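You operate a simulated robot arm through the tools that you are given. There is no shell and no other tool.

You are at the controls of a simulated two-armed robot. One attempt, no reset.

## Task
Uncover the FORM console, clamp disc J5 on it, measure and save.
Fine: lid into the red CAPS bin; leave the disc clamped; save one reading.

It is judged by the outcome, as a careful person would: the job done as asked, and still so three seconds after it is handed in. It fails if anything else is knocked over, pushed out of place, dropped, spilled or broken. A push-on lid holds only when it is set on centred and level and pressed home; a screw cap is set on level and turned clockwise until tight.

## Robot
Two 7-joint arms with two-finger parallel grippers on one trunk that stands fixed in place. Base frame: the origin is at the foot of the trunk, x ahead of it, y to its left, z up. Lengths are in mm, angles in degrees, forces in N, time in s.
The left shoulder is at [70, 177, 1195], the right one opposite. With the tool pointing down near the work surface each hand reaches from about 300 to 740 mm from the base axis, measured 20 degrees to its own side. Payload 3.43 kg a hand.
The TCP of each hand is the grasp point between the finger pads, 30 mm short of the fingertips. In the tool frame z runs along the fingers and y along their closing line. Largest opening 94 mm; finger width 28, thickness 10; the body of the gripper, 50 by 96 mm, starts 55 mm behind the TCP.
Orientation is told as [roll, pitch, yaw] about the base's x, y, z axes, in that order, counted from this pose: with the fingers straight down and closing along the base's y, the tool's x points along the base's -x, its y along +y and its z along -z.

## Interface
- The arms move only by the tool step_arm. It takes "left_plan", "right_plan" or both (then of equal length, played together; a hand with none holds still); each is a list of rows, each an object (a shift or turn left out is 0, a gripper value left out holds the last) with "dr": the turn, a rotation vector about the tool's x, y, z in degrees, a list of three; "slide": the shift along the tool's x, y, z in mm, a list of three; "claw": the finger opening in mm, from 0 to 94. In form: [{"dr": [ax, ay, az], "slide": [tx, ty, tz], "claw": claw}, ...]. A call has 1 to 20 rows; each row shifts and turns the commanded pose from where the row before left it, along the tool's axes as they then stand. A row lasts 0.2 s, in which the tool goes at most 50 mm and 8.6 degrees; a call with a longer step from one row to the next is refused whole, and so is a gripper value outside its range. A pose out of reach is approached as far as the arm can. The call stops where the force on the tool passes 90 N (or 10 N more than at its start, if that is more) or the arm is blocked; 0.2 s more then pass. The fingers move at their own pace (about 153 mm/s each) and stop on an object; they squeeze with about 22 N. The grip force told is the motor's: it shows also when the fingers shut on nothing. Time passes only in rows, and 0.2 s behind the last, so rows that do not move let the fingers close. It gives the time, the measured TCP pose, the force on the tool (base axes), the opening and the grip force at its end, in the units of the frame above (readings bear some noise), with the torque about the TCP (base axes, N m) and any sound that the robot's microphone picked up, and new pictures: "views" is both (left out), scene, wrist or none (wrist: the cameras of the hands that moved).
- Cameras (640 x 400 px; columns grow to the right, rows downward): "scene" is now at [137.2, 23, 1500.8]; the picture's right is [0.30, -0.95, 0.00], its down [-0.60, -0.19, -0.78] and it looks along [0.74, 0.23, -0.63] (base axes); focal length 247 px, centre (320, 200). "left" rides on the left gripper at [76, -14, -102] in its tool frame; the picture's right is [0.18, 0.98, 0.00], its down [-0.75, 0.14, -0.64] and it looks along [-0.63, 0.12, 0.77] (tool axes); focal length 243 px, centre (320, 200). "right" rides on the right gripper at [76, 14, -103] in its tool frame; the picture's right is [-0.18, 0.98, 0.00], its down [-0.75, -0.14, -0.64] and it looks along [-0.63, -0.12, 0.77] (tool axes); focal length 243 px, centre (320, 200). There is no depth. A picture from a camera that has moved, and an enlarged one, comes with that camera's place and axes in the base frame and with its lens. The place of the scene camera against the robot may be out by one fixed shift of up to 12 mm in any direction.
- move_column(by): slides the trunk up (or, below 0, down) by that many mm; the arms and the scene camera ride with it, the base frame stays. It gives what a move gives, with no picture.
- aim_head(pan, tilt): turns the head with the scene camera to pan (to the left, within 86 degrees either way) and tilt (down, from -29 to 69), counted from straight ahead of the robot. It gives what a move gives, and a new picture of the scene camera.
- enlarge(camera, box): a new picture of the part [left, top, right, bottom] of that camera's present view, enlarged. It takes no simulated time.
- sign_off(): hands the job in; it is judged then, once.

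Places have to be worked out from the pictures, the camera data and where the tool is seen. Open the grippers and draw the arms clear of the work before you hand the job in, unless the task says otherwise.

The tools are called after "Request:" by a JSON object that holds its "api" and its "payload". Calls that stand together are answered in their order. step_arm: Moves the arms, as the interface text tells. Its arguments: {"type":"object","properties":{"left_plan":{"type":"array","items":{"type":"object","properties":{"dr":{"type":"array","items":{"type":"number"}},"slide":{"type":"array","items":{"type":"number"}},"claw":{"type":"number"}}}},"right_plan":{"type":"array","items":{"type":"object","properties":{"dr":{"type":"array","items":{"type":"number"}},"slide":{"type":"array","items":{"type":"number"}},"claw":{"type":"number"}}}},"views":{"type":"string","enum":["both","scene","wrist","none"]}},"required":[]} The other tools are called the same way: move_column (by) moves the trunk up or down; aim_head (pan, tilt) turns the head that bears the scene camera; enlarge (camera, box) takes an enlarged picture of a part of a camera's view; sign_off () hands the job in.

At the start:

```text
time_s: 0.0
left_ee_pos: [475.3, 330.5, 1336.8]
left_tcp_rot: [0.0, -0.1, -0.1]
left_wrist_force: [0.2, 0.1, 0.9]
left_torque: [0.03, 0.01, -0.01]
left_width: 94.0
left_grip_force: 0.0
right_ee_pos: [348.8, -83.7, 1294.4]
right_tcp_rot: [0.0, 0.0, 0.0]
right_wrist_force: [0.2, -0.1, 0.5]
right_torque: [0.02, -0.01, -0.01]
right_width: 94.1
right_grip_force: 0.0
trunk travel left (down, up): [-775.0, 65.0]
head pan, tilt (commanded): [17.5, 38.8]
```

scene: 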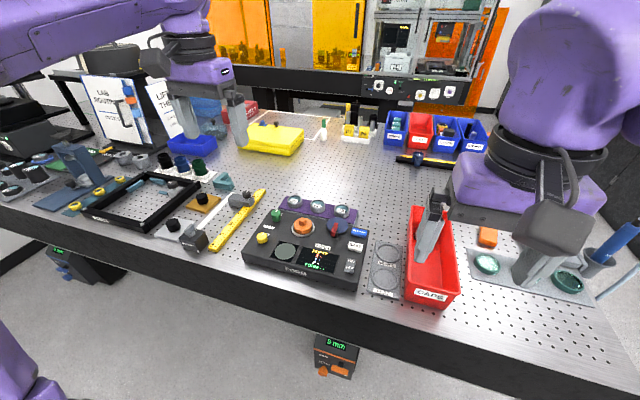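
right: 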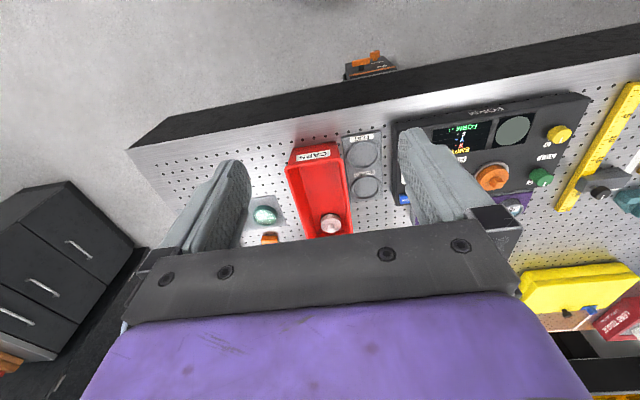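
left: 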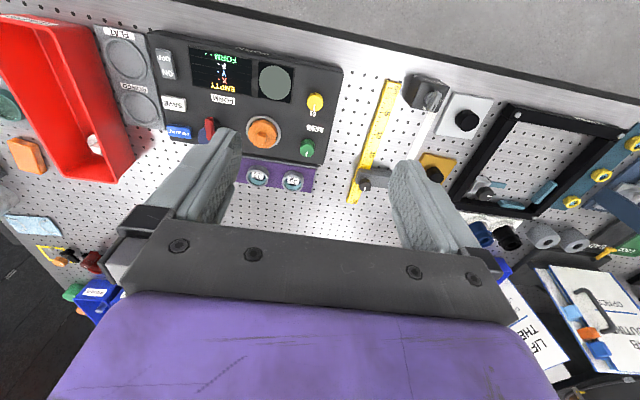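

The console labelled FORM sits in the middle of the bench with a purple rack of discs behind it and the red CAPS bin to its right. I'll enlarge the views to read the labels before moving.

Request:
{"api": "enlarge", "payload": {"camera": "scene", "box": [230, 180, 390, 300]}}

Request:
{"api": "enlarge", "payload": {"camera": "left", "box": [90, 20, 350, 200]}}

Request:
{"api": "enlarge", "payload": {"camera": "right", "box": [220, 80, 600, 260]}}

Request:
{"api": "enlarge", "payload": {"camera": "scene", "box": [360, 190, 480, 310]}}

```text
3.33 times, centred on (310, 240) of scene
camera zoom: at [137.2, 23.0, 1500.8], right [0.3, -0.95, 0.0], down [-0.6, -0.19, -0.78], along [0.74, 0.23, -0.63], focal length 823 px, centre (353, 67)
```

zoom: 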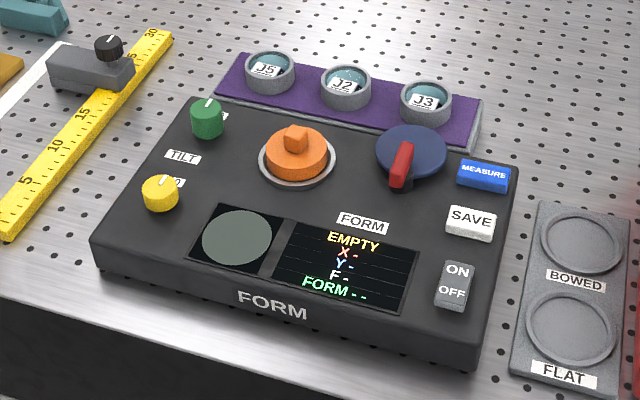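

```text
2.22 times, centred on (220, 110) of left
camera zoom: at [399.7, 315.4, 1438.3], right [-0.18, 0.98, 0.0], down [0.75, 0.14, 0.64], along [0.63, 0.12, -0.77], focal length 539 px, centre (542, 400)
```

zoom: 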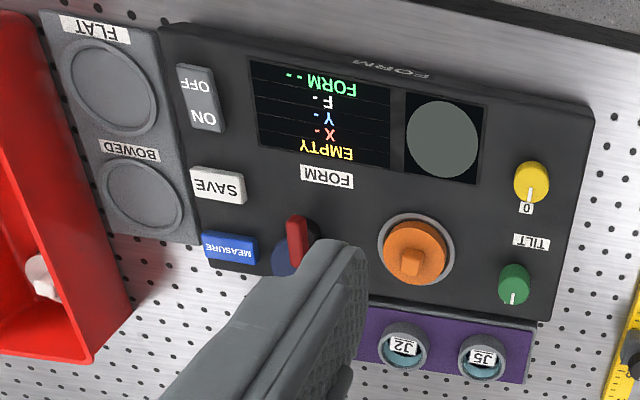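

```text
1.68 times, centred on (410, 170) of right
camera zoom: at [272.8, -70.1, 1397.8], right [0.18, 0.98, 0.0], down [0.75, -0.14, 0.64], along [0.63, -0.12, -0.77], focal length 409 px, centre (168, 250)
```

zoom: 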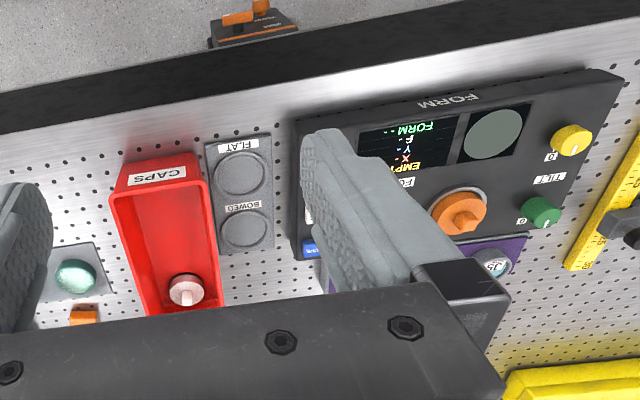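

```text
3.33 times, centred on (420, 250) of scene
camera zoom: at [137.2, 23.0, 1500.8], right [0.3, -0.95, 0.0], down [-0.6, -0.19, -0.78], along [0.74, 0.23, -0.63], focal length 823 px, centre (-13, 33)
```

zoom: 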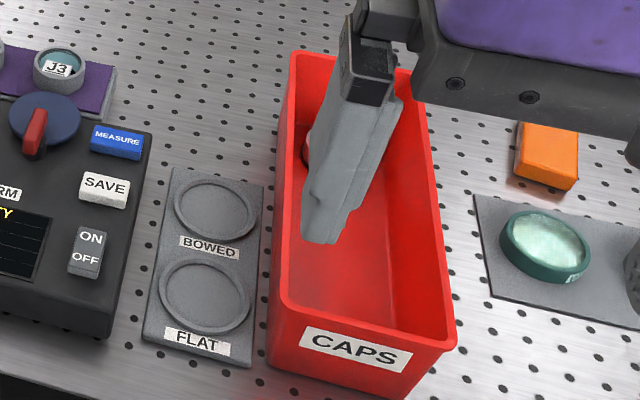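

Display reads EMPTY, so the console seems powered. I triangulate the orange lid near [646, 237, 960]. I'll look closer at the lever, lid, discs and the bin contents.

Request:
{"api": "enlarge", "payload": {"camera": "scene", "box": [280, 205, 360, 255]}}

Request:
{"api": "enlarge", "payload": {"camera": "scene", "box": [280, 190, 360, 240]}}

Request:
{"api": "enlarge", "payload": {"camera": "scene", "box": [240, 210, 320, 260]}}

Request:
{"api": "enlarge", "payload": {"camera": "scene", "box": [0, 100, 260, 260]}}

Request:
{"api": "enlarge", "payload": {"camera": "scene", "box": [300, 60, 500, 190]}}

```text
8.00 times, centred on (320, 230) of scene
camera zoom: at [137.2, 23.0, 1500.8], right [0.3, -0.95, 0.0], down [-0.6, -0.19, -0.78], along [0.74, 0.23, -0.63], focal length 1976 px, centre (320, -40)
```

zoom: 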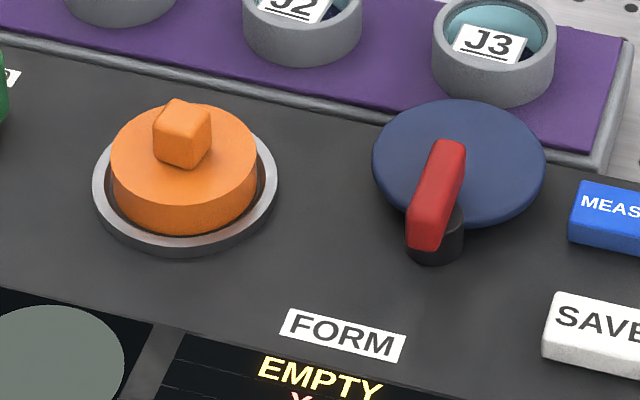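

```text
8.00 times, centred on (320, 215) of scene
camera zoom: at [137.2, 23.0, 1500.8], right [0.3, -0.95, 0.0], down [-0.6, -0.19, -0.78], along [0.74, 0.23, -0.63], focal length 1976 px, centre (320, 80)
```

zoom: 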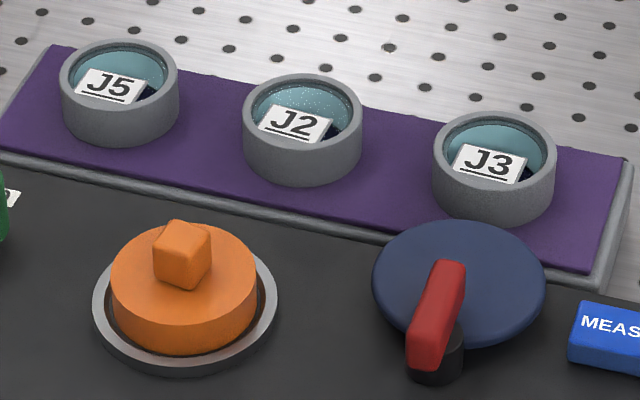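

```text
8.00 times, centred on (280, 235) of scene
camera zoom: at [137.2, 23.0, 1500.8], right [0.3, -0.95, 0.0], down [-0.6, -0.19, -0.78], along [0.74, 0.23, -0.63], focal length 1976 px, centre (640, -80)
```

zoom: 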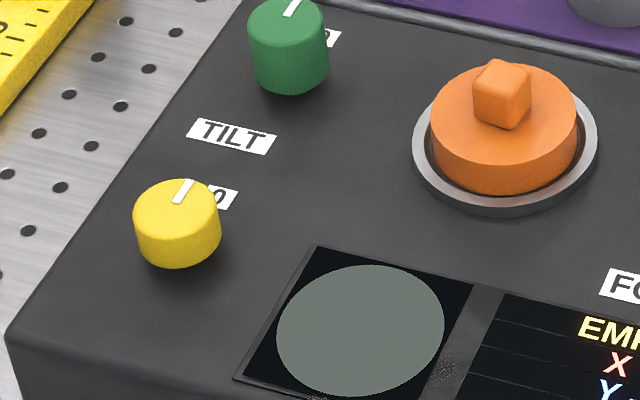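

```text
2.46 times, centred on (130, 180) of scene
camera zoom: at [137.2, 23.0, 1500.8], right [0.3, -0.95, 0.0], down [-0.6, -0.19, -0.78], along [0.74, 0.23, -0.63], focal length 608 px, centre (788, 249)
```

zoom: 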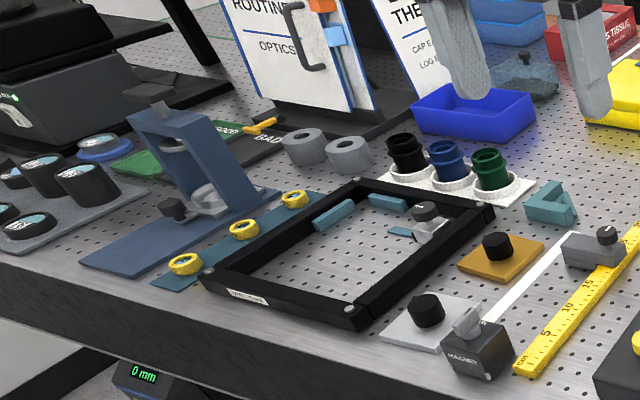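

```text
3.08 times, centred on (400, 125) of scene
camera zoom: at [137.2, 23.0, 1500.8], right [0.3, -0.95, 0.0], down [-0.6, -0.19, -0.78], along [0.74, 0.23, -0.63], focal length 760 px, centre (74, 431)
```

zoom: 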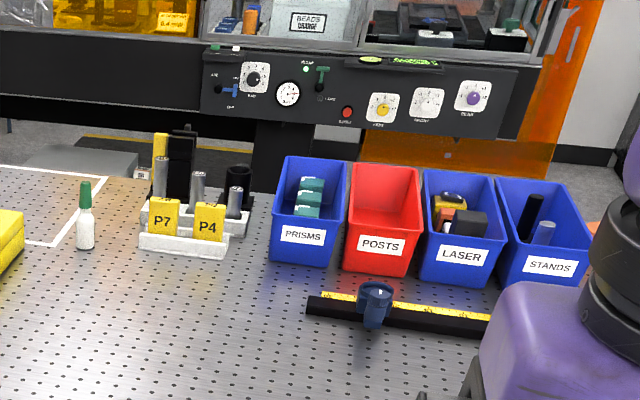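

The rack discs read J5, J2, J3 from left to right, and the lid has a square knob. I'll draw the right hand aside so it clears the bin, and bring the left hand over for a straighter view of the console.

Request:
{"api": "step_arm", "payload": {"left_plan": [{"slide": [12, -25, 22]}, {"slide": [12, -25, 22]}, {"slide": [12, -25, 22]}, {"slide": [12, -25, 22]}, {}, {}], "right_plan": [{"slide": [0, -40, 0]}, {"slide": [0, -40, 0]}, {"slide": [0, -40, 0]}, {"slide": [0, -40, 0]}, {"slide": [0, -40, 0]}, {"slide": [0, -40, 0]}], "views": "both"}}

```text
time_s: 1.4
left_ee_pos: [425.5, 229.3, 1248.6]
left_tcp_rot: [0.0, 0.1, -0.1]
left_wrist_force: [0.1, 0.6, -0.4]
left_torque: [-0.01, -0.01, 0.02]
left_width: 94.1
left_grip_force: 0.0
right_ee_pos: [331.3, -243.7, 1250.1]
right_tcp_rot: [0.1, -0.2, -0.2]
right_wrist_force: [0.6, -1.0, -0.3]
right_torque: [0.03, 0.02, -0.01]
right_width: 93.7
right_grip_force: 0.0
right hand out of reach, approached as far as the arm can: row 4, 5, 6
trunk travel left (down, up): [-775.0, 65.0]
head pan, tilt (commanded): [17.5, 38.8]
camera scene: at [136.8, 21.6, 1500.9], right [0.3, -0.95, 0.0], down [-0.6, -0.19, -0.78], along [0.74, 0.24, -0.63], focal length 247 px, centre (320, 200)
camera right: at [255.4, -230.4, 1352.8], right [0.19, 0.98, 0.0], down [0.75, -0.14, 0.64], along [0.63, -0.12, -0.77], focal length 243 px, centre (320, 200)
camera left: at [350.5, 213.8, 1349.7], right [-0.18, 0.98, 0.0], down [0.75, 0.14, 0.64], along [0.63, 0.12, -0.77], focal length 243 px, centre (320, 200)
```

scene: 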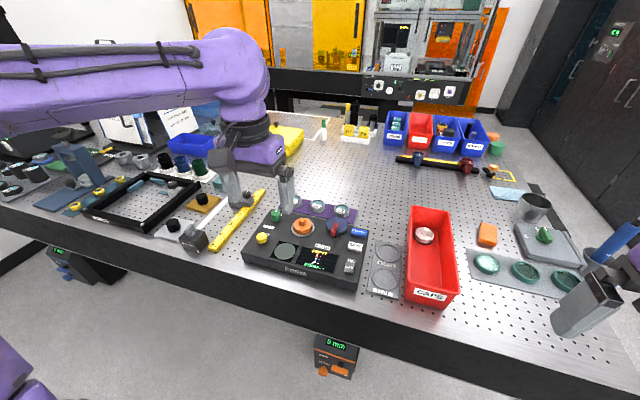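
right: 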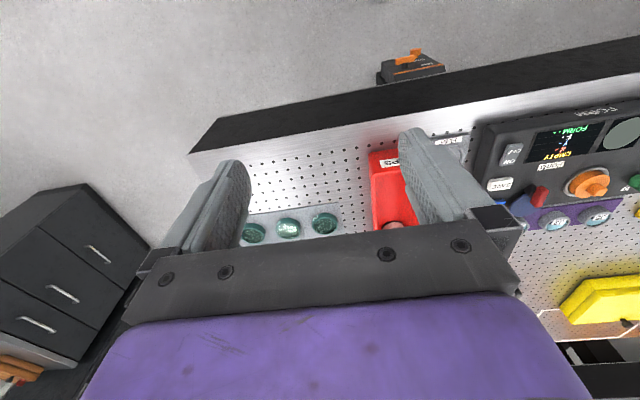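
left: 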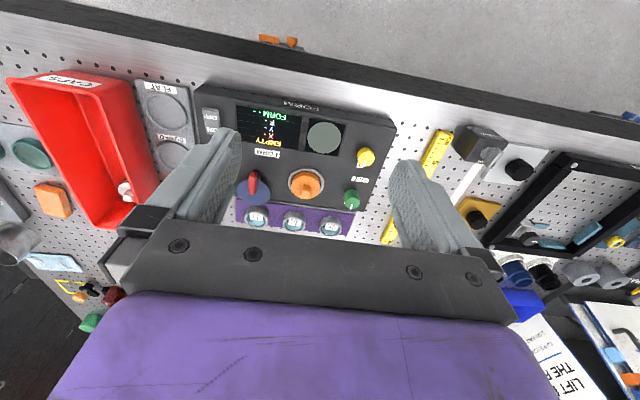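

Now the whole console is visible between the left fingers. I'll enlarge it from this new angle as well as the scene view.

Request:
{"api": "enlarge", "payload": {"camera": "left", "box": [220, 130, 380, 240]}}

Request:
{"api": "enlarge", "payload": {"camera": "left", "box": [230, 160, 290, 200]}}

Request:
{"api": "enlarge", "payload": {"camera": "right", "box": [480, 90, 640, 240]}}

Request:
{"api": "enlarge", "payload": {"camera": "scene", "box": [360, 190, 600, 320]}}

Request:
{"api": "enlarge", "payload": {"camera": "scene", "box": [230, 180, 390, 300]}}

```text
3.64 times, centred on (300, 185) of left
camera zoom: at [350.5, 213.8, 1349.7], right [-0.18, 0.98, 0.0], down [0.75, 0.14, 0.64], along [0.63, 0.12, -0.77], focal length 882 px, centre (393, 254)
```

zoom: 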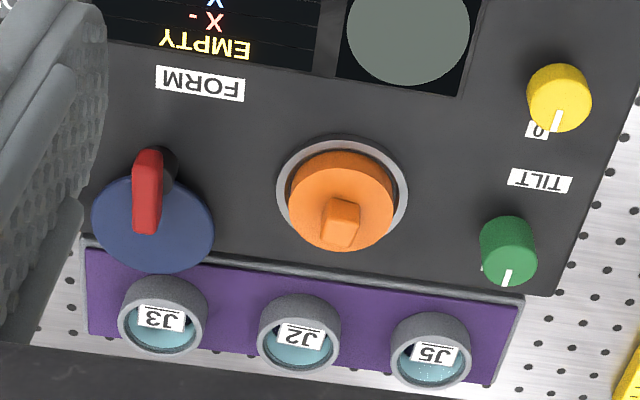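

```text
10.00 times, centred on (260, 180) of left
camera zoom: at [350.5, 213.8, 1349.7], right [-0.18, 0.98, 0.0], down [0.75, 0.14, 0.64], along [0.63, 0.12, -0.77], focal length 2426 px, centre (920, 400)
```

zoom: 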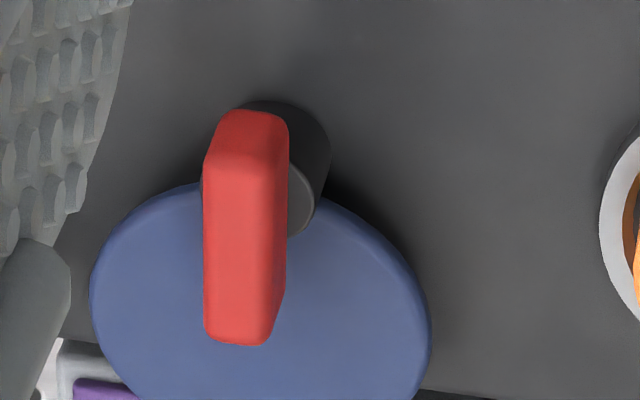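

```text
2.67 times, centred on (560, 165) of right
camera zoom: at [255.4, -230.4, 1352.8], right [0.19, 0.98, 0.0], down [0.75, -0.14, 0.64], along [0.63, -0.12, -0.77], focal length 647 px, centre (-320, 293)
```

zoom: 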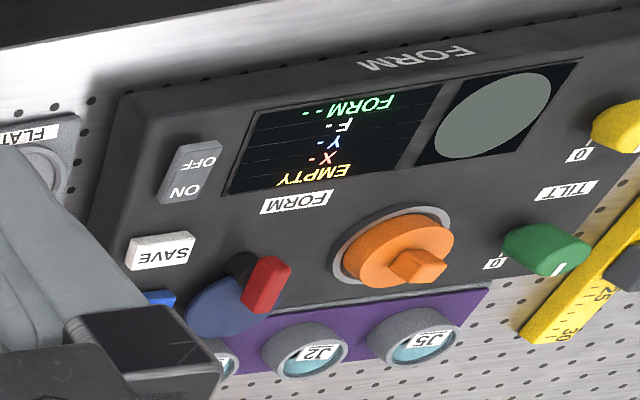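

```text
2.67 times, centred on (480, 255) of scene
camera zoom: at [136.8, 21.6, 1500.9], right [0.3, -0.95, 0.0], down [-0.6, -0.19, -0.78], along [0.74, 0.24, -0.63], focal length 658 px, centre (-107, 53)
```

zoom: 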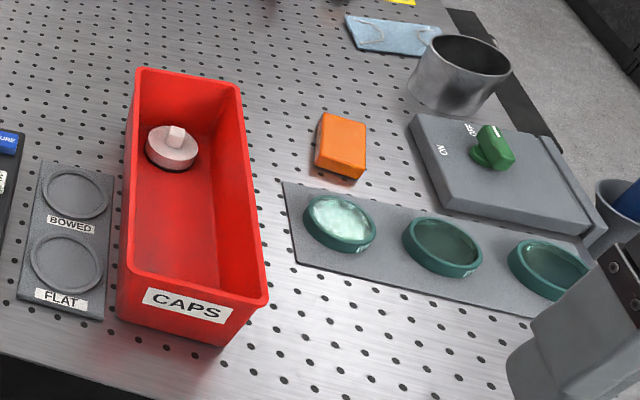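

```text
3.33 times, centred on (310, 240) of scene
camera zoom: at [136.8, 21.6, 1500.9], right [0.3, -0.95, 0.0], down [-0.6, -0.19, -0.78], along [0.74, 0.24, -0.63], focal length 823 px, centre (353, 67)
```

zoom: 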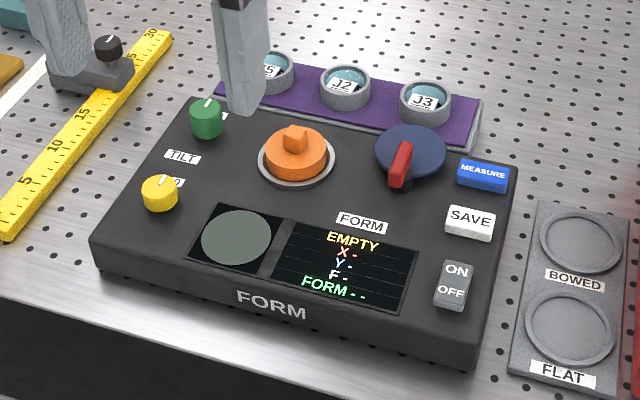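

The blue plate and red handle are both on a black post at the plate's front edge, so this looks like a swing clamp that turns over the port. I'll bring the left hand lower and nearer for a better triangulation.

Request:
{"api": "step_arm", "payload": {"left_plan": [{"slide": [-18, 2, 30]}, {"slide": [-18, 2, 30]}, {"slide": [-18, 2, 30]}, {"slide": [-18, 2, 30]}, {}, {}], "views": "wrist"}}

Request:
{"api": "enlarge", "payload": {"camera": "left", "box": [160, 60, 480, 260]}}

Request:
{"api": "enlarge", "payload": {"camera": "left", "box": [220, 140, 380, 240]}}

```text
time_s: 2.8
left_ee_pos: [498.7, 237.4, 1127.4]
left_tcp_rot: [0.0, 0.0, -0.1]
left_wrist_force: [-0.7, -0.5, 0.1]
left_torque: [-0.02, -0.03, 0.0]
left_width: 94.1
left_grip_force: 0.0
right_ee_pos: [331.6, -242.8, 1251.2]
right_tcp_rot: [0.1, -0.2, -0.3]
right_wrist_force: [-0.3, 0.2, 0.4]
right_torque: [-0.01, -0.01, -0.01]
right_width: 93.9
right_grip_force: 0.0
trunk travel left (down, up): [-775.0, 65.0]
head pan, tilt (commanded): [17.5, 38.8]
camera left: at [422.9, 222.4, 1229.6], right [-0.18, 0.98, 0.0], down [0.75, 0.14, 0.64], along [0.63, 0.12, -0.77], focal length 243 px, centre (320, 200)
```

left: 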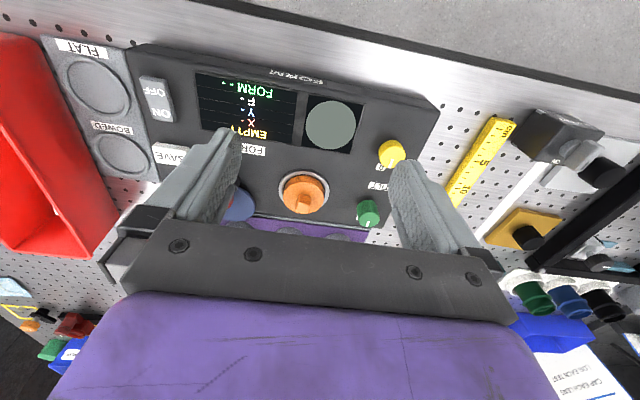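

```text
2.00 times, centred on (320, 160) of left
camera zoom: at [422.9, 222.4, 1229.6], right [-0.18, 0.98, 0.0], down [0.75, 0.14, 0.64], along [0.63, 0.12, -0.77], focal length 485 px, centre (320, 280)
```

zoom: 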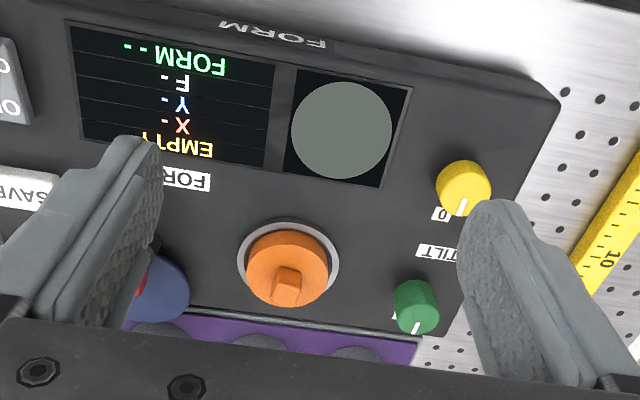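

```text
4.00 times, centred on (300, 190) of left
camera zoom: at [422.9, 222.4, 1229.6], right [-0.18, 0.98, 0.0], down [0.75, 0.14, 0.64], along [0.63, 0.12, -0.77], focal length 970 px, centre (400, 240)
```

zoom: 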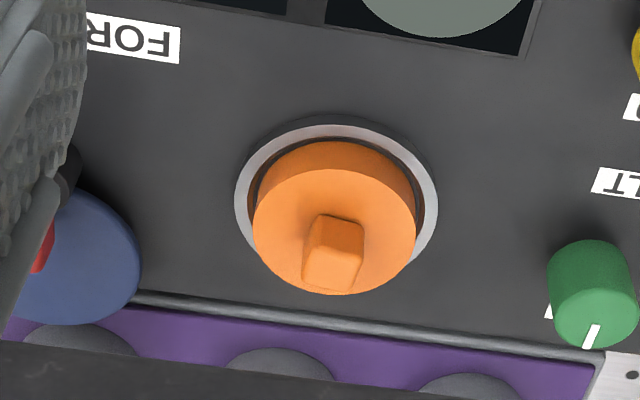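

The vertical baseline is poorly conditioned for height, so I'll take two views from widely separated y positions at the same height for an accurate triangulation.

Request:
{"api": "step_arm", "payload": {"left_plan": [{"slide": [-20, -32, 0]}, {"slide": [-20, -32, 0]}, {"slide": [-20, -32, 0]}, {"slide": [-20, -32, 0]}, {}, {}, {}], "views": "wrist"}}

Request:
{"api": "enlarge", "payload": {"camera": "left", "box": [240, 60, 560, 260]}}

Request:
{"api": "enlarge", "payload": {"camera": "left", "box": [300, 80, 460, 180]}}

```text
time_s: 4.4
left_ee_pos: [581.9, 109.7, 1128.7]
left_tcp_rot: [0.0, -0.1, 0.1]
left_wrist_force: [0.3, -0.2, 0.3]
left_torque: [0.0, -0.03, -0.03]
left_width: 94.1
left_grip_force: 0.1
right_ee_pos: [331.4, -243.1, 1251.2]
right_tcp_rot: [0.1, -0.1, -0.2]
right_wrist_force: [0.5, -0.2, 0.5]
right_torque: [0.07, -0.01, -0.02]
right_width: 94.0
right_grip_force: 0.0
trunk travel left (down, up): [-775.0, 65.0]
head pan, tilt (commanded): [17.5, 38.8]
camera left: at [505.6, 94.2, 1229.7], right [-0.18, 0.98, 0.0], down [0.75, 0.14, 0.64], along [0.63, 0.12, -0.77], focal length 243 px, centre (320, 200)
```

left: 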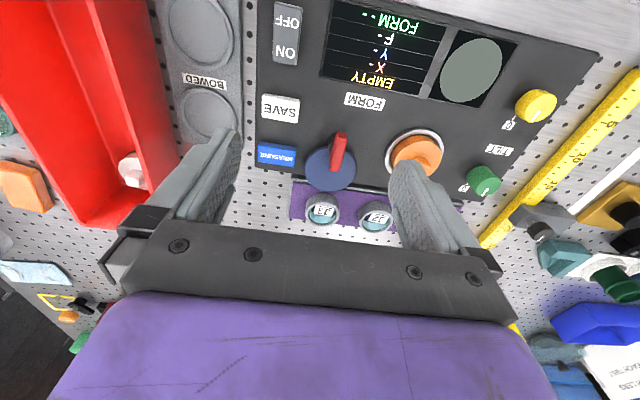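

```text
2.00 times, centred on (400, 160) of left
camera zoom: at [505.6, 94.2, 1229.7], right [-0.18, 0.98, 0.0], down [0.75, 0.14, 0.64], along [0.63, 0.12, -0.77], focal length 485 px, centre (160, 280)
```

zoom: 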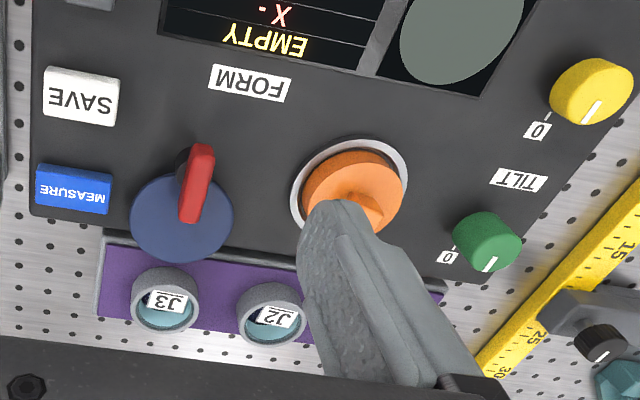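

```text
4.00 times, centred on (380, 130) of left
camera zoom: at [505.6, 94.2, 1229.7], right [-0.18, 0.98, 0.0], down [0.75, 0.14, 0.64], along [0.63, 0.12, -0.77], focal length 970 px, centre (80, 480)
```

zoom: 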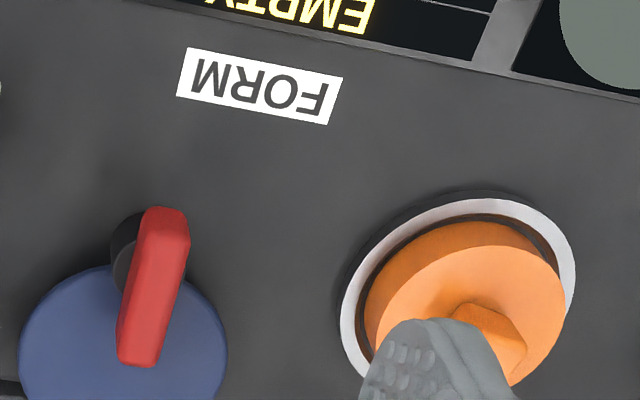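

Lever is clearly seen now: the red handle stands on the black post, with the blue plate below/behind it. Next I take the matching view from y≈370.

Request:
{"api": "step_arm", "payload": {"left_plan": [{"slide": [0, 43, 0]}, {"slide": [0, 43, 0]}, {"slide": [0, 43, 0]}, {"slide": [0, 43, 0]}, {"slide": [0, 43, 0]}, {"slide": [0, 43, 0]}, {}, {}, {}], "views": "wrist"}}

Request:
{"api": "enlarge", "payload": {"camera": "left", "box": [60, 60, 380, 260]}}

Request:
{"api": "enlarge", "payload": {"camera": "left", "box": [80, 80, 240, 180]}}

Request:
{"api": "enlarge", "payload": {"camera": "left", "box": [160, 150, 320, 250]}}

```text
time_s: 6.4
left_ee_pos: [579.2, 369.0, 1126.4]
left_tcp_rot: [0.0, -0.1, 0.0]
left_wrist_force: [0.4, 0.2, -0.5]
left_torque: [0.0, 0.01, 0.02]
left_width: 94.2
left_grip_force: 0.0
right_ee_pos: [331.6, -242.6, 1250.6]
right_tcp_rot: [0.0, 0.0, -0.3]
right_wrist_force: [0.1, 0.9, 0.2]
right_torque: [-0.02, 0.0, 0.02]
right_width: 94.0
right_grip_force: 0.1
trunk travel left (down, up): [-775.0, 65.0]
head pan, tilt (commanded): [17.5, 38.8]
camera left: at [504.5, 353.3, 1227.7], right [-0.18, 0.98, 0.0], down [0.75, 0.14, 0.64], along [0.63, 0.12, -0.77], focal length 243 px, centre (320, 200)
```

left: 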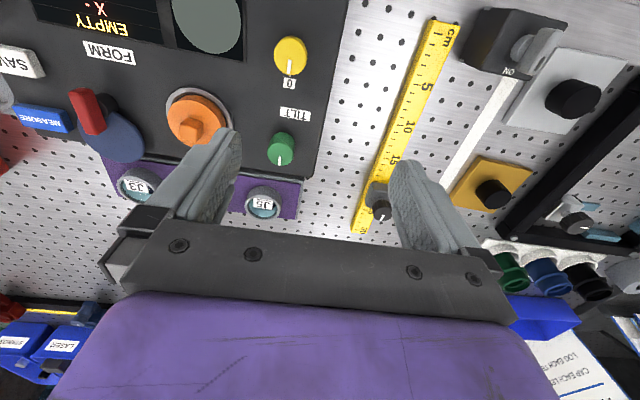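

```text
2.00 times, centred on (220, 160) of left
camera zoom: at [504.5, 353.3, 1227.7], right [-0.18, 0.98, 0.0], down [0.75, 0.14, 0.64], along [0.63, 0.12, -0.77], focal length 485 px, centre (520, 280)
```

zoom: 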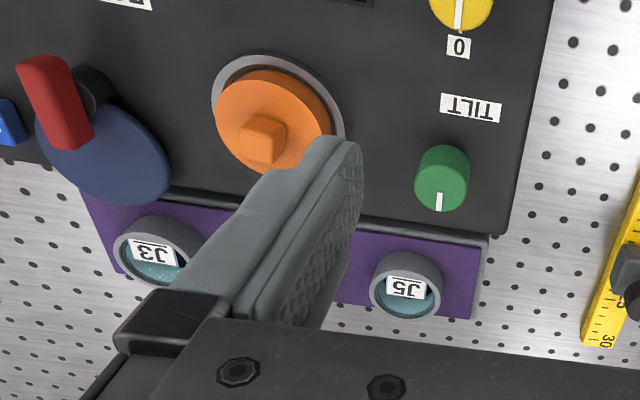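

```text
4.00 times, centred on (160, 130) of left
camera zoom: at [504.5, 353.3, 1227.7], right [-0.18, 0.98, 0.0], down [0.75, 0.14, 0.64], along [0.63, 0.12, -0.77], focal length 970 px, centre (960, 480)
```

zoom: 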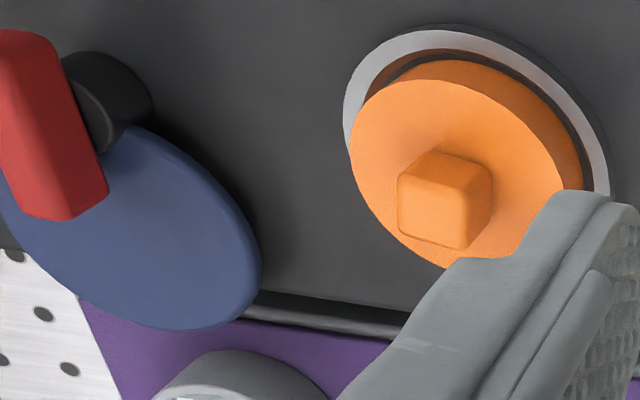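

```text
4.00 times, centred on (240, 200) of left
camera zoom: at [504.5, 353.3, 1227.7], right [-0.18, 0.98, 0.0], down [0.75, 0.14, 0.64], along [0.63, 0.12, -0.77], focal length 970 px, centre (640, 200)
```

zoom: 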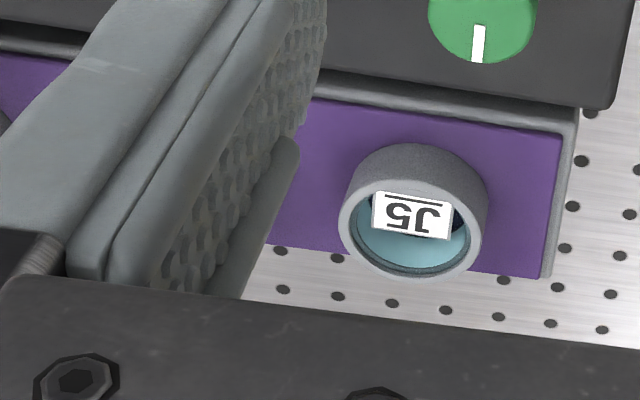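

Triangulation now gives: console top z≈958, port ring centre ≈(628, 239), J5 ≈(742, 315), with the console aligned to the base axes. I'll zoom further into the lid knob, clamp and J5 from this pose.

Request:
{"api": "enlarge", "payload": {"camera": "left", "box": [160, 84, 240, 134]}}

Request:
{"api": "enlarge", "payload": {"camera": "left", "box": [60, 80, 156, 140]}}

Request:
{"api": "enlarge", "payload": {"camera": "left", "box": [232, 170, 296, 210]}}

Request:
{"api": "enlarge", "payload": {"camera": "left", "box": [0, 20, 160, 120]}}

```text
8.00 times, centred on (200, 109) of left
camera zoom: at [504.5, 353.3, 1227.7], right [-0.18, 0.98, 0.0], down [0.75, 0.14, 0.64], along [0.63, 0.12, -0.77], focal length 1941 px, centre (1280, 928)
```

zoom: 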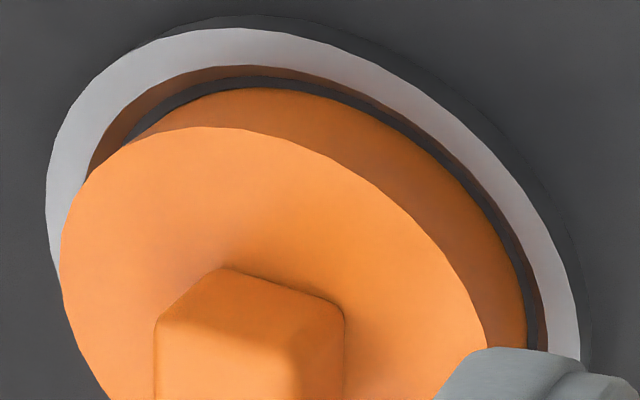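

```text
6.67 times, centred on (108, 110) of left
camera zoom: at [504.5, 353.3, 1227.7], right [-0.18, 0.98, 0.0], down [0.75, 0.14, 0.64], along [0.63, 0.12, -0.77], focal length 1618 px, centre (1733, 800)
```

zoom: 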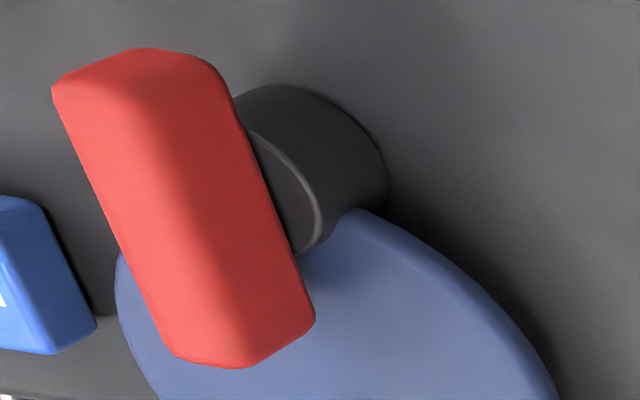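

```text
10.00 times, centred on (264, 190) of left
camera zoom: at [504.5, 353.3, 1227.7], right [-0.18, 0.98, 0.0], down [0.75, 0.14, 0.64], along [0.63, 0.12, -0.77], focal length 2426 px, centre (880, 300)
```

zoom: 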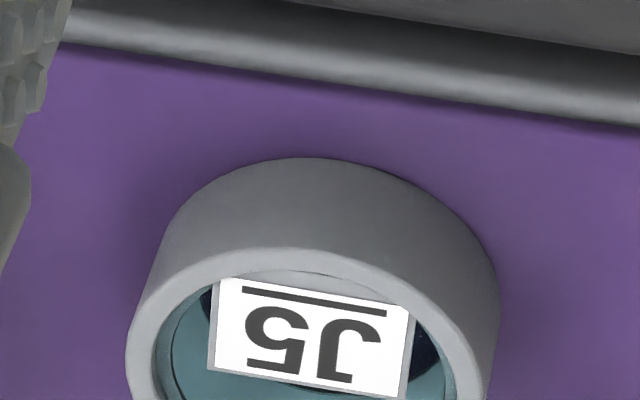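

```text
4.00 times, centred on (80, 70) of left
camera zoom: at [504.5, 353.3, 1227.7], right [-0.18, 0.98, 0.0], down [0.75, 0.14, 0.64], along [0.63, 0.12, -0.77], focal length 970 px, centre (1280, 720)
```

zoom: 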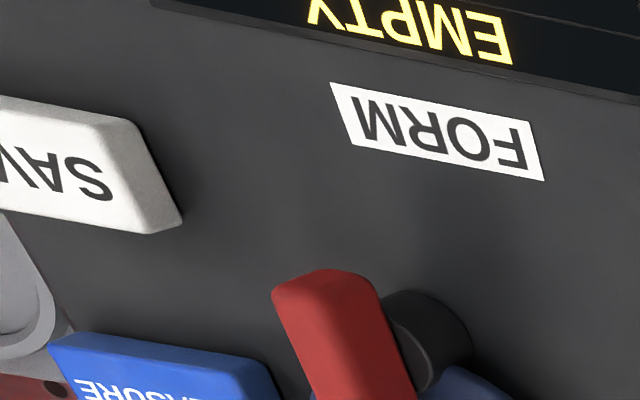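

The port centre, lid (top ≈ 982, knob top ≈ 1000) and the eccentric cam clamp (post ≈(615,141), blue cam swings toward the port) are understood. I'll move the open left gripper above the lid and check alignment.

Request:
{"api": "step_arm", "payload": {"left_plan": [{"slide": [-12.2, -32.4, 14]}, {"slide": [-12.2, -32.4, 14]}, {"slide": [-12.2, -32.4, 14]}, {"slide": [-12.2, -32.4, 14]}, {}, {}, {}], "views": "both"}}

Request:
{"api": "enlarge", "payload": {"camera": "left", "box": [220, 90, 420, 215]}}

Request:
{"api": "enlarge", "payload": {"camera": "scene", "box": [230, 150, 390, 270]}}

```text
time_s: 8.0
left_ee_pos: [629.1, 236.6, 1072.5]
left_tcp_rot: [0.0, 0.0, 0.0]
left_wrist_force: [-0.7, -0.9, -0.2]
left_torque: [0.0, 0.03, -0.02]
left_width: 94.2
left_grip_force: 0.2
right_ee_pos: [332.5, -243.3, 1251.2]
right_tcp_rot: [0.2, -0.1, -0.2]
right_wrist_force: [-0.7, -0.6, 0.1]
right_torque: [0.03, 0.0, 0.01]
right_width: 93.8
right_grip_force: 0.1
trunk travel left (down, up): [-775.0, 65.0]
head pan, tilt (commanded): [17.5, 38.8]
camera scene: at [137.7, 22.0, 1500.7], right [0.3, -0.95, 0.0], down [-0.6, -0.19, -0.78], along [0.74, 0.24, -0.63], focal length 247 px, centre (320, 200)
camera left: at [553.3, 222.0, 1173.0], right [-0.18, 0.98, 0.0], down [0.75, 0.14, 0.64], along [0.63, 0.12, -0.77], focal length 243 px, centre (320, 200)
```

scene: 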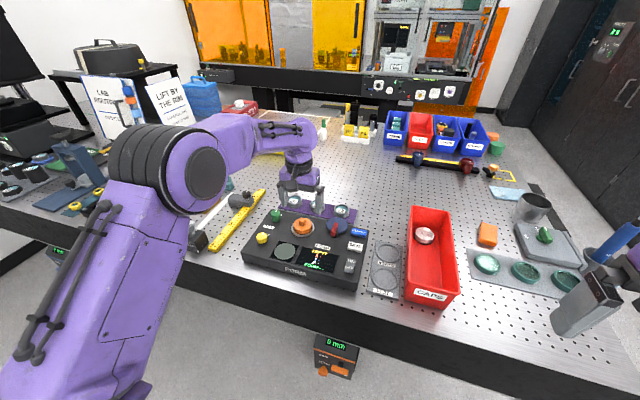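
left: 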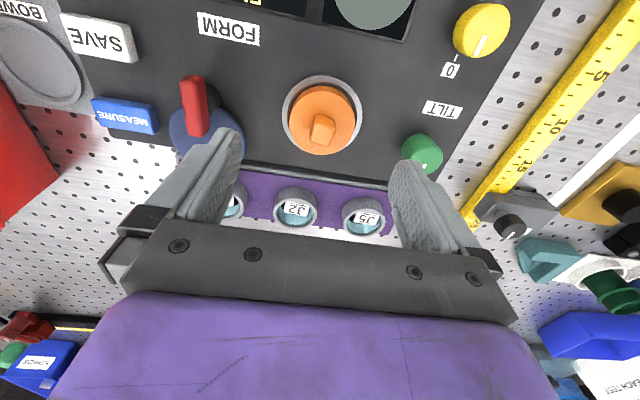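

```text
3.20 times, centred on (320, 152) of left
camera zoom: at [553.3, 222.0, 1173.0], right [-0.18, 0.98, 0.0], down [0.75, 0.14, 0.64], along [0.63, 0.12, -0.77], focal length 776 px, centre (320, 352)
```

zoom: 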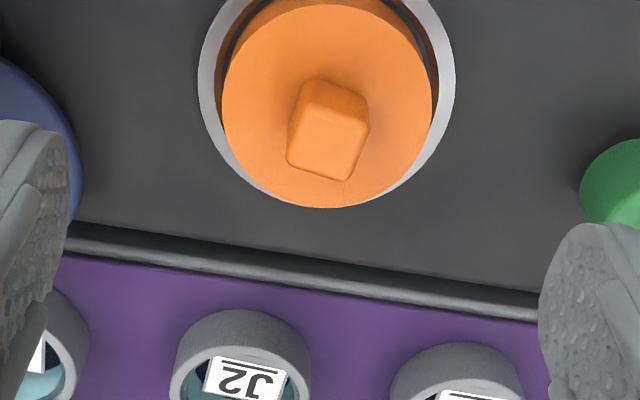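

```text
3.33 times, centred on (310, 210) of scene
camera zoom: at [137.7, 22.0, 1500.7], right [0.3, -0.95, 0.0], down [-0.6, -0.19, -0.78], along [0.74, 0.24, -0.63], focal length 823 px, centre (353, 167)
```

zoom: 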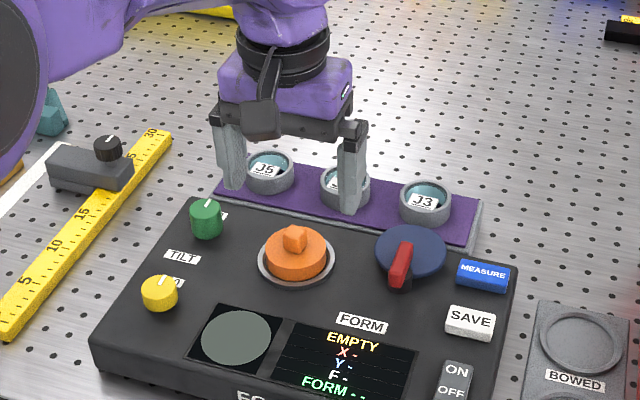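

The lid (54 mm wide) is centred between the fingers at about (629, 241). I'll descend so that the fingertips are at about z = 968, straddling the lid body, and then close.

Request:
{"api": "step_arm", "payload": {"left_plan": [{"slide": [-1, 2, 20]}, {"slide": [0, 0, 20]}, {"slide": [0, 0, 20]}, {"slide": [0, 0, 15]}, {}, {}], "views": "both"}}

Request:
{"api": "enlarge", "payload": {"camera": "left", "box": [200, 60, 440, 210]}}

Request:
{"api": "enlarge", "payload": {"camera": "scene", "box": [250, 190, 350, 260]}}

```text
time_s: 9.4
left_ee_pos: [628.8, 238.9, 996.4]
left_tcp_rot: [0.0, 0.1, 0.0]
left_wrist_force: [0.1, -0.1, -0.5]
left_torque: [-0.02, 0.01, 0.03]
left_width: 94.0
left_grip_force: 0.1
right_ee_pos: [332.2, -243.6, 1251.3]
right_tcp_rot: [0.1, -0.1, -0.2]
right_wrist_force: [-0.3, 0.6, 0.4]
right_torque: [0.02, 0.01, 0.0]
right_width: 93.8
right_grip_force: 0.0
trunk travel left (down, up): [-775.0, 65.0]
head pan, tilt (commanded): [17.5, 38.8]
camera scene: at [137.1, 22.8, 1500.8], right [0.3, -0.95, 0.0], down [-0.6, -0.19, -0.78], along [0.74, 0.23, -0.63], focal length 247 px, centre (320, 200)
camera left: at [554.3, 225.6, 1098.3], right [-0.18, 0.98, 0.0], down [0.75, 0.14, 0.64], along [0.63, 0.12, -0.77], focal length 243 px, centre (320, 200)
```

scene: 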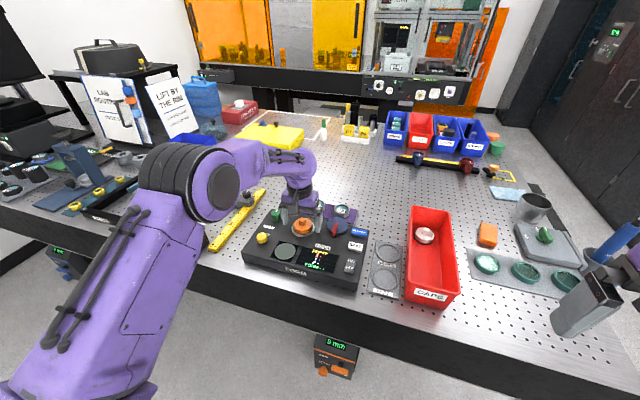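
left: 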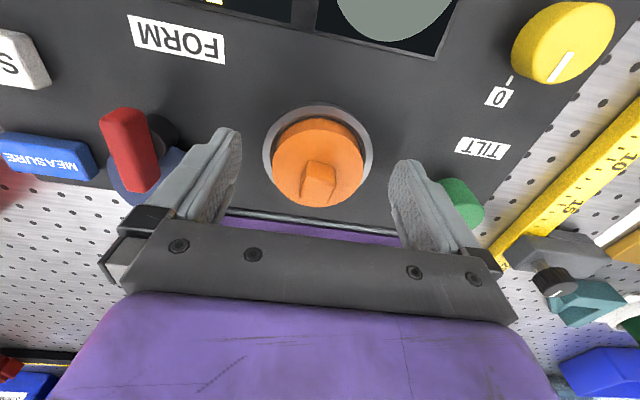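

```text
2.67 times, centred on (320, 135) of left
camera zoom: at [554.3, 225.6, 1098.3], right [-0.18, 0.98, 0.0], down [0.75, 0.14, 0.64], along [0.63, 0.12, -0.77], focal length 647 px, centre (320, 373)
```

zoom: 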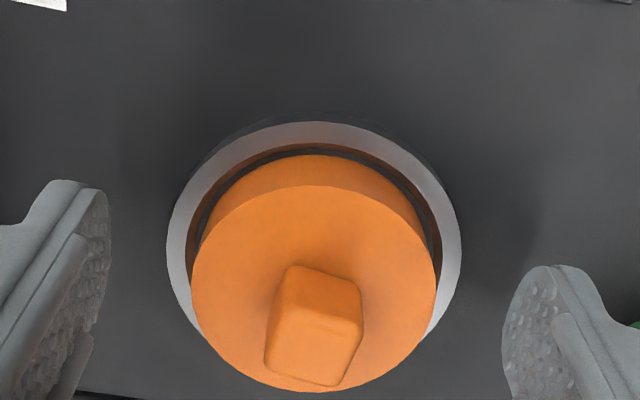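

```text
5.71 times, centred on (300, 225) of scene
camera zoom: at [137.1, 22.8, 1500.8], right [0.3, -0.95, 0.0], down [-0.6, -0.19, -0.78], along [0.74, 0.23, -0.63], focal length 1411 px, centre (434, 57)
```

zoom: 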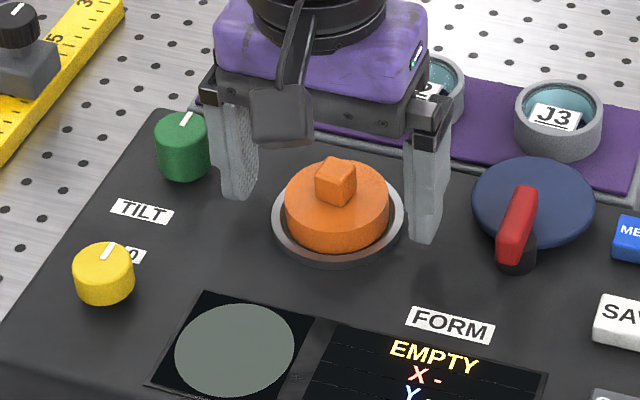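

The fingers straddle the lid body just above the port ring. I'll close on the lid and check the opening before lifting.

Request:
{"api": "step_arm", "payload": {"left_plan": [{"claw": 40}, {"claw": 40}, {"claw": 40}], "views": "wrist"}}

```text
time_s: 10.2
left_ee_pos: [629.2, 240.1, 996.8]
left_tcp_rot: [0.0, 0.0, 0.0]
left_wrist_force: [0.2, -0.1, 0.3]
left_torque: [-0.02, 0.0, 0.0]
left_width: 53.9
left_grip_force: 21.8
right_ee_pos: [332.1, -242.8, 1249.4]
right_tcp_rot: [0.1, 0.0, -0.2]
right_wrist_force: [0.1, -0.4, 0.3]
right_torque: [0.02, -0.02, -0.02]
right_width: 94.2
right_grip_force: 0.1
trunk travel left (down, up): [-775.0, 65.0]
head pan, tilt (commanded): [17.5, 38.8]
camera left: at [554.5, 225.6, 1098.3], right [-0.18, 0.98, 0.0], down [0.75, 0.14, 0.64], along [0.63, 0.12, -0.77], focal length 243 px, centre (320, 200)
```

left: 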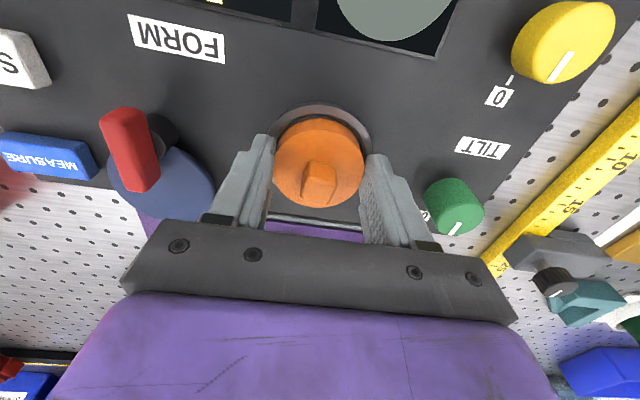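

The lid is held at 53.9 mm with 21.8 N. I'll lift slowly straight up, watching the force for any resistance.

Request:
{"api": "step_arm", "payload": {"left_plan": [{"slide": [0, 0, -3]}, {"slide": [0, 0, -3]}, {"slide": [0, 0, -4]}, {}], "views": "wrist"}}

Request:
{"api": "enlarge", "payload": {"camera": "scene", "box": [250, 190, 350, 260]}}

```text
time_s: 11.2
left_ee_pos: [628.8, 241.9, 1006.8]
left_tcp_rot: [0.0, 0.0, 0.0]
left_wrist_force: [-0.1, 0.6, 0.3]
left_torque: [-0.02, -0.02, 0.02]
left_width: 53.9
left_grip_force: 22.5
right_ee_pos: [331.8, -242.8, 1250.2]
right_tcp_rot: [0.1, -0.1, -0.2]
right_wrist_force: [1.0, -0.4, 0.3]
right_torque: [0.01, -0.02, 0.02]
right_width: 94.1
right_grip_force: 0.0
trunk travel left (down, up): [-775.0, 65.0]
head pan, tilt (commanded): [17.5, 38.8]
camera left: at [553.9, 226.1, 1108.5], right [-0.18, 0.98, 0.0], down [0.75, 0.14, 0.64], along [0.63, 0.12, -0.77], focal length 243 px, centre (320, 200)
```

left: 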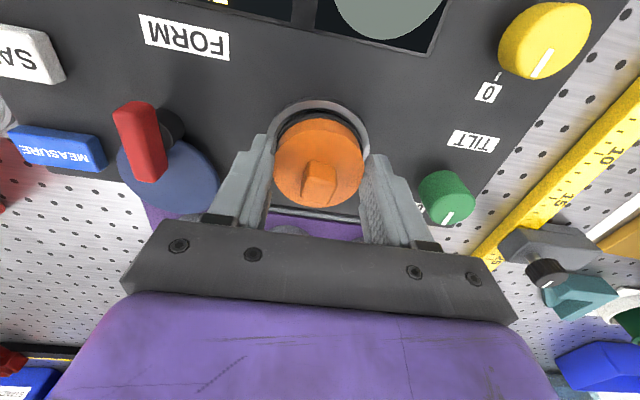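

```text
5.71 times, centred on (300, 225) of scene
camera zoom: at [137.3, 22.8, 1500.8], right [0.3, -0.95, 0.0], down [-0.6, -0.19, -0.78], along [0.74, 0.23, -0.63], focal length 1411 px, centre (434, 57)
```

zoom: 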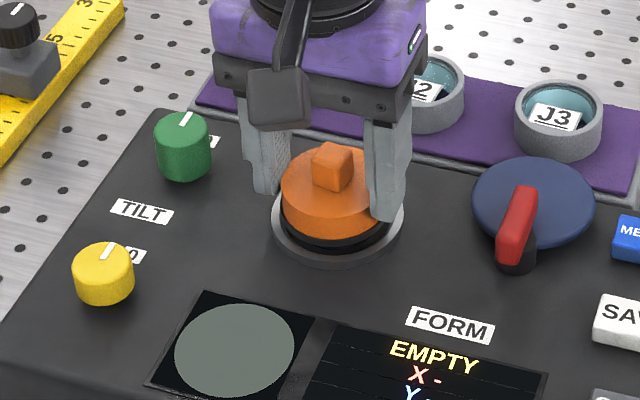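

The lid comes up freely with its dark bottom rim showing. I'll raise it to about z=1100 and inspect the port.

Request:
{"api": "step_arm", "payload": {"left_plan": [{"slide": [0, 0, -15]}, {"slide": [0, 0, -25]}, {"slide": [0, 0, -30]}, {"slide": [0, 0, -30]}, {}, {}], "views": "both"}}

Request:
{"api": "enlarge", "payload": {"camera": "scene", "box": [240, 180, 360, 270]}}

Request:
{"api": "enlarge", "payload": {"camera": "scene", "box": [360, 190, 480, 320]}}

Request:
{"api": "enlarge", "payload": {"camera": "left", "box": [240, 60, 400, 180]}}

```text
time_s: 12.6
left_ee_pos: [628.5, 240.2, 1107.7]
left_tcp_rot: [-0.1, 0.0, -0.1]
left_wrist_force: [-0.1, 1.7, -1.0]
left_torque: [0.0, 0.0, -0.01]
left_width: 53.7
left_grip_force: 21.7
right_ee_pos: [331.2, -242.2, 1250.4]
right_tcp_rot: [0.0, -0.1, -0.1]
right_wrist_force: [0.6, -0.1, 0.0]
right_torque: [0.01, -0.02, -0.02]
right_width: 93.9
right_grip_force: 0.1
trunk travel left (down, up): [-775.0, 65.0]
head pan, tilt (commanded): [17.5, 38.8]
camera scene: at [137.3, 22.9, 1500.8], right [0.3, -0.95, 0.0], down [-0.6, -0.19, -0.78], along [0.74, 0.23, -0.63], focal length 247 px, centre (320, 200)
camera left: at [554.6, 225.9, 1208.9], right [-0.18, 0.98, 0.0], down [0.75, 0.14, 0.64], along [0.63, 0.12, -0.77], focal length 243 px, centre (320, 200)
```

scene: 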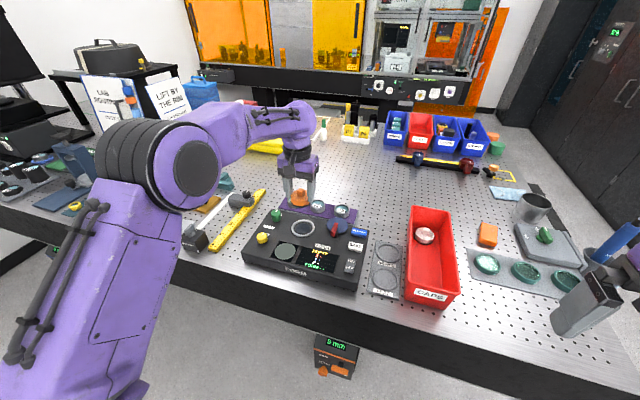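
left: 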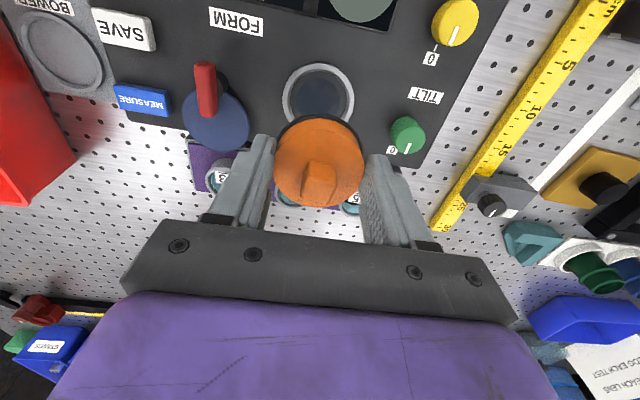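

```text
4.44 times, centred on (300, 225) of scene
camera zoom: at [137.3, 22.9, 1500.8], right [0.3, -0.95, 0.0], down [-0.6, -0.19, -0.78], along [0.74, 0.23, -0.63], focal length 1098 px, centre (409, 89)
```

zoom: 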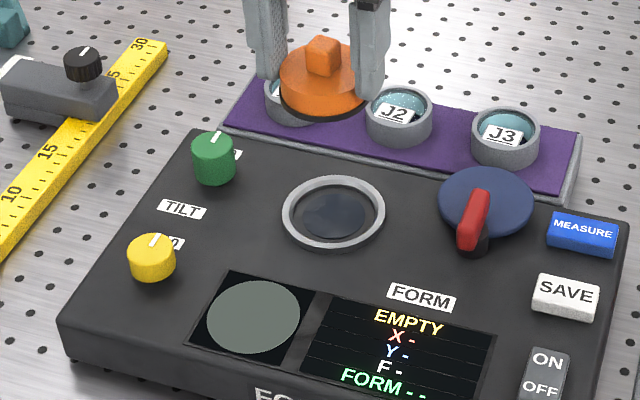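

```text
3.08 times, centred on (420, 255) of scene
camera zoom: at [137.3, 22.9, 1500.8], right [0.3, -0.95, 0.0], down [-0.6, -0.19, -0.78], along [0.74, 0.23, -0.63], focal length 760 px, centre (12, 31)
```

zoom: 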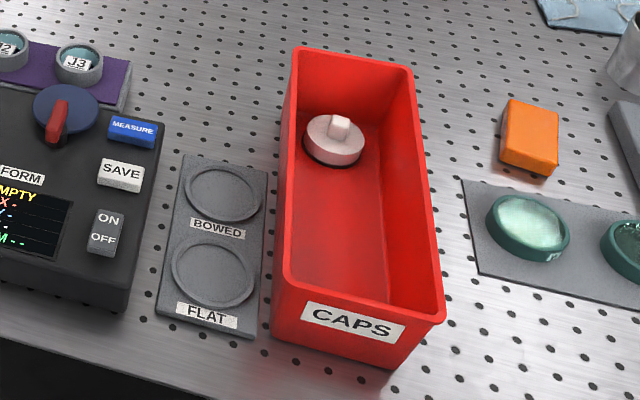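

```text
3.33 times, centred on (320, 120) of left
camera zoom: at [554.6, 225.9, 1208.9], right [-0.18, 0.98, 0.0], down [0.75, 0.14, 0.64], along [0.63, 0.12, -0.77], focal length 809 px, centre (320, 467)
```

zoom: 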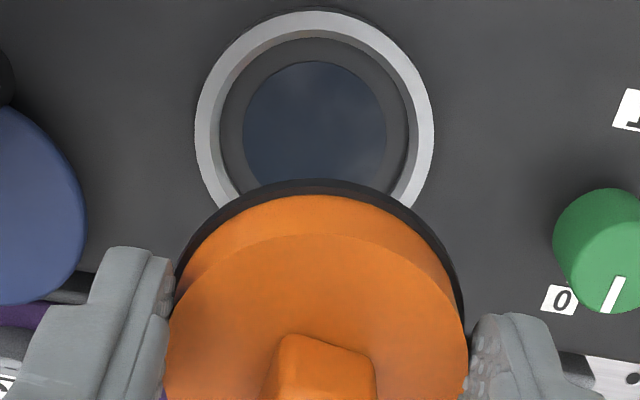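

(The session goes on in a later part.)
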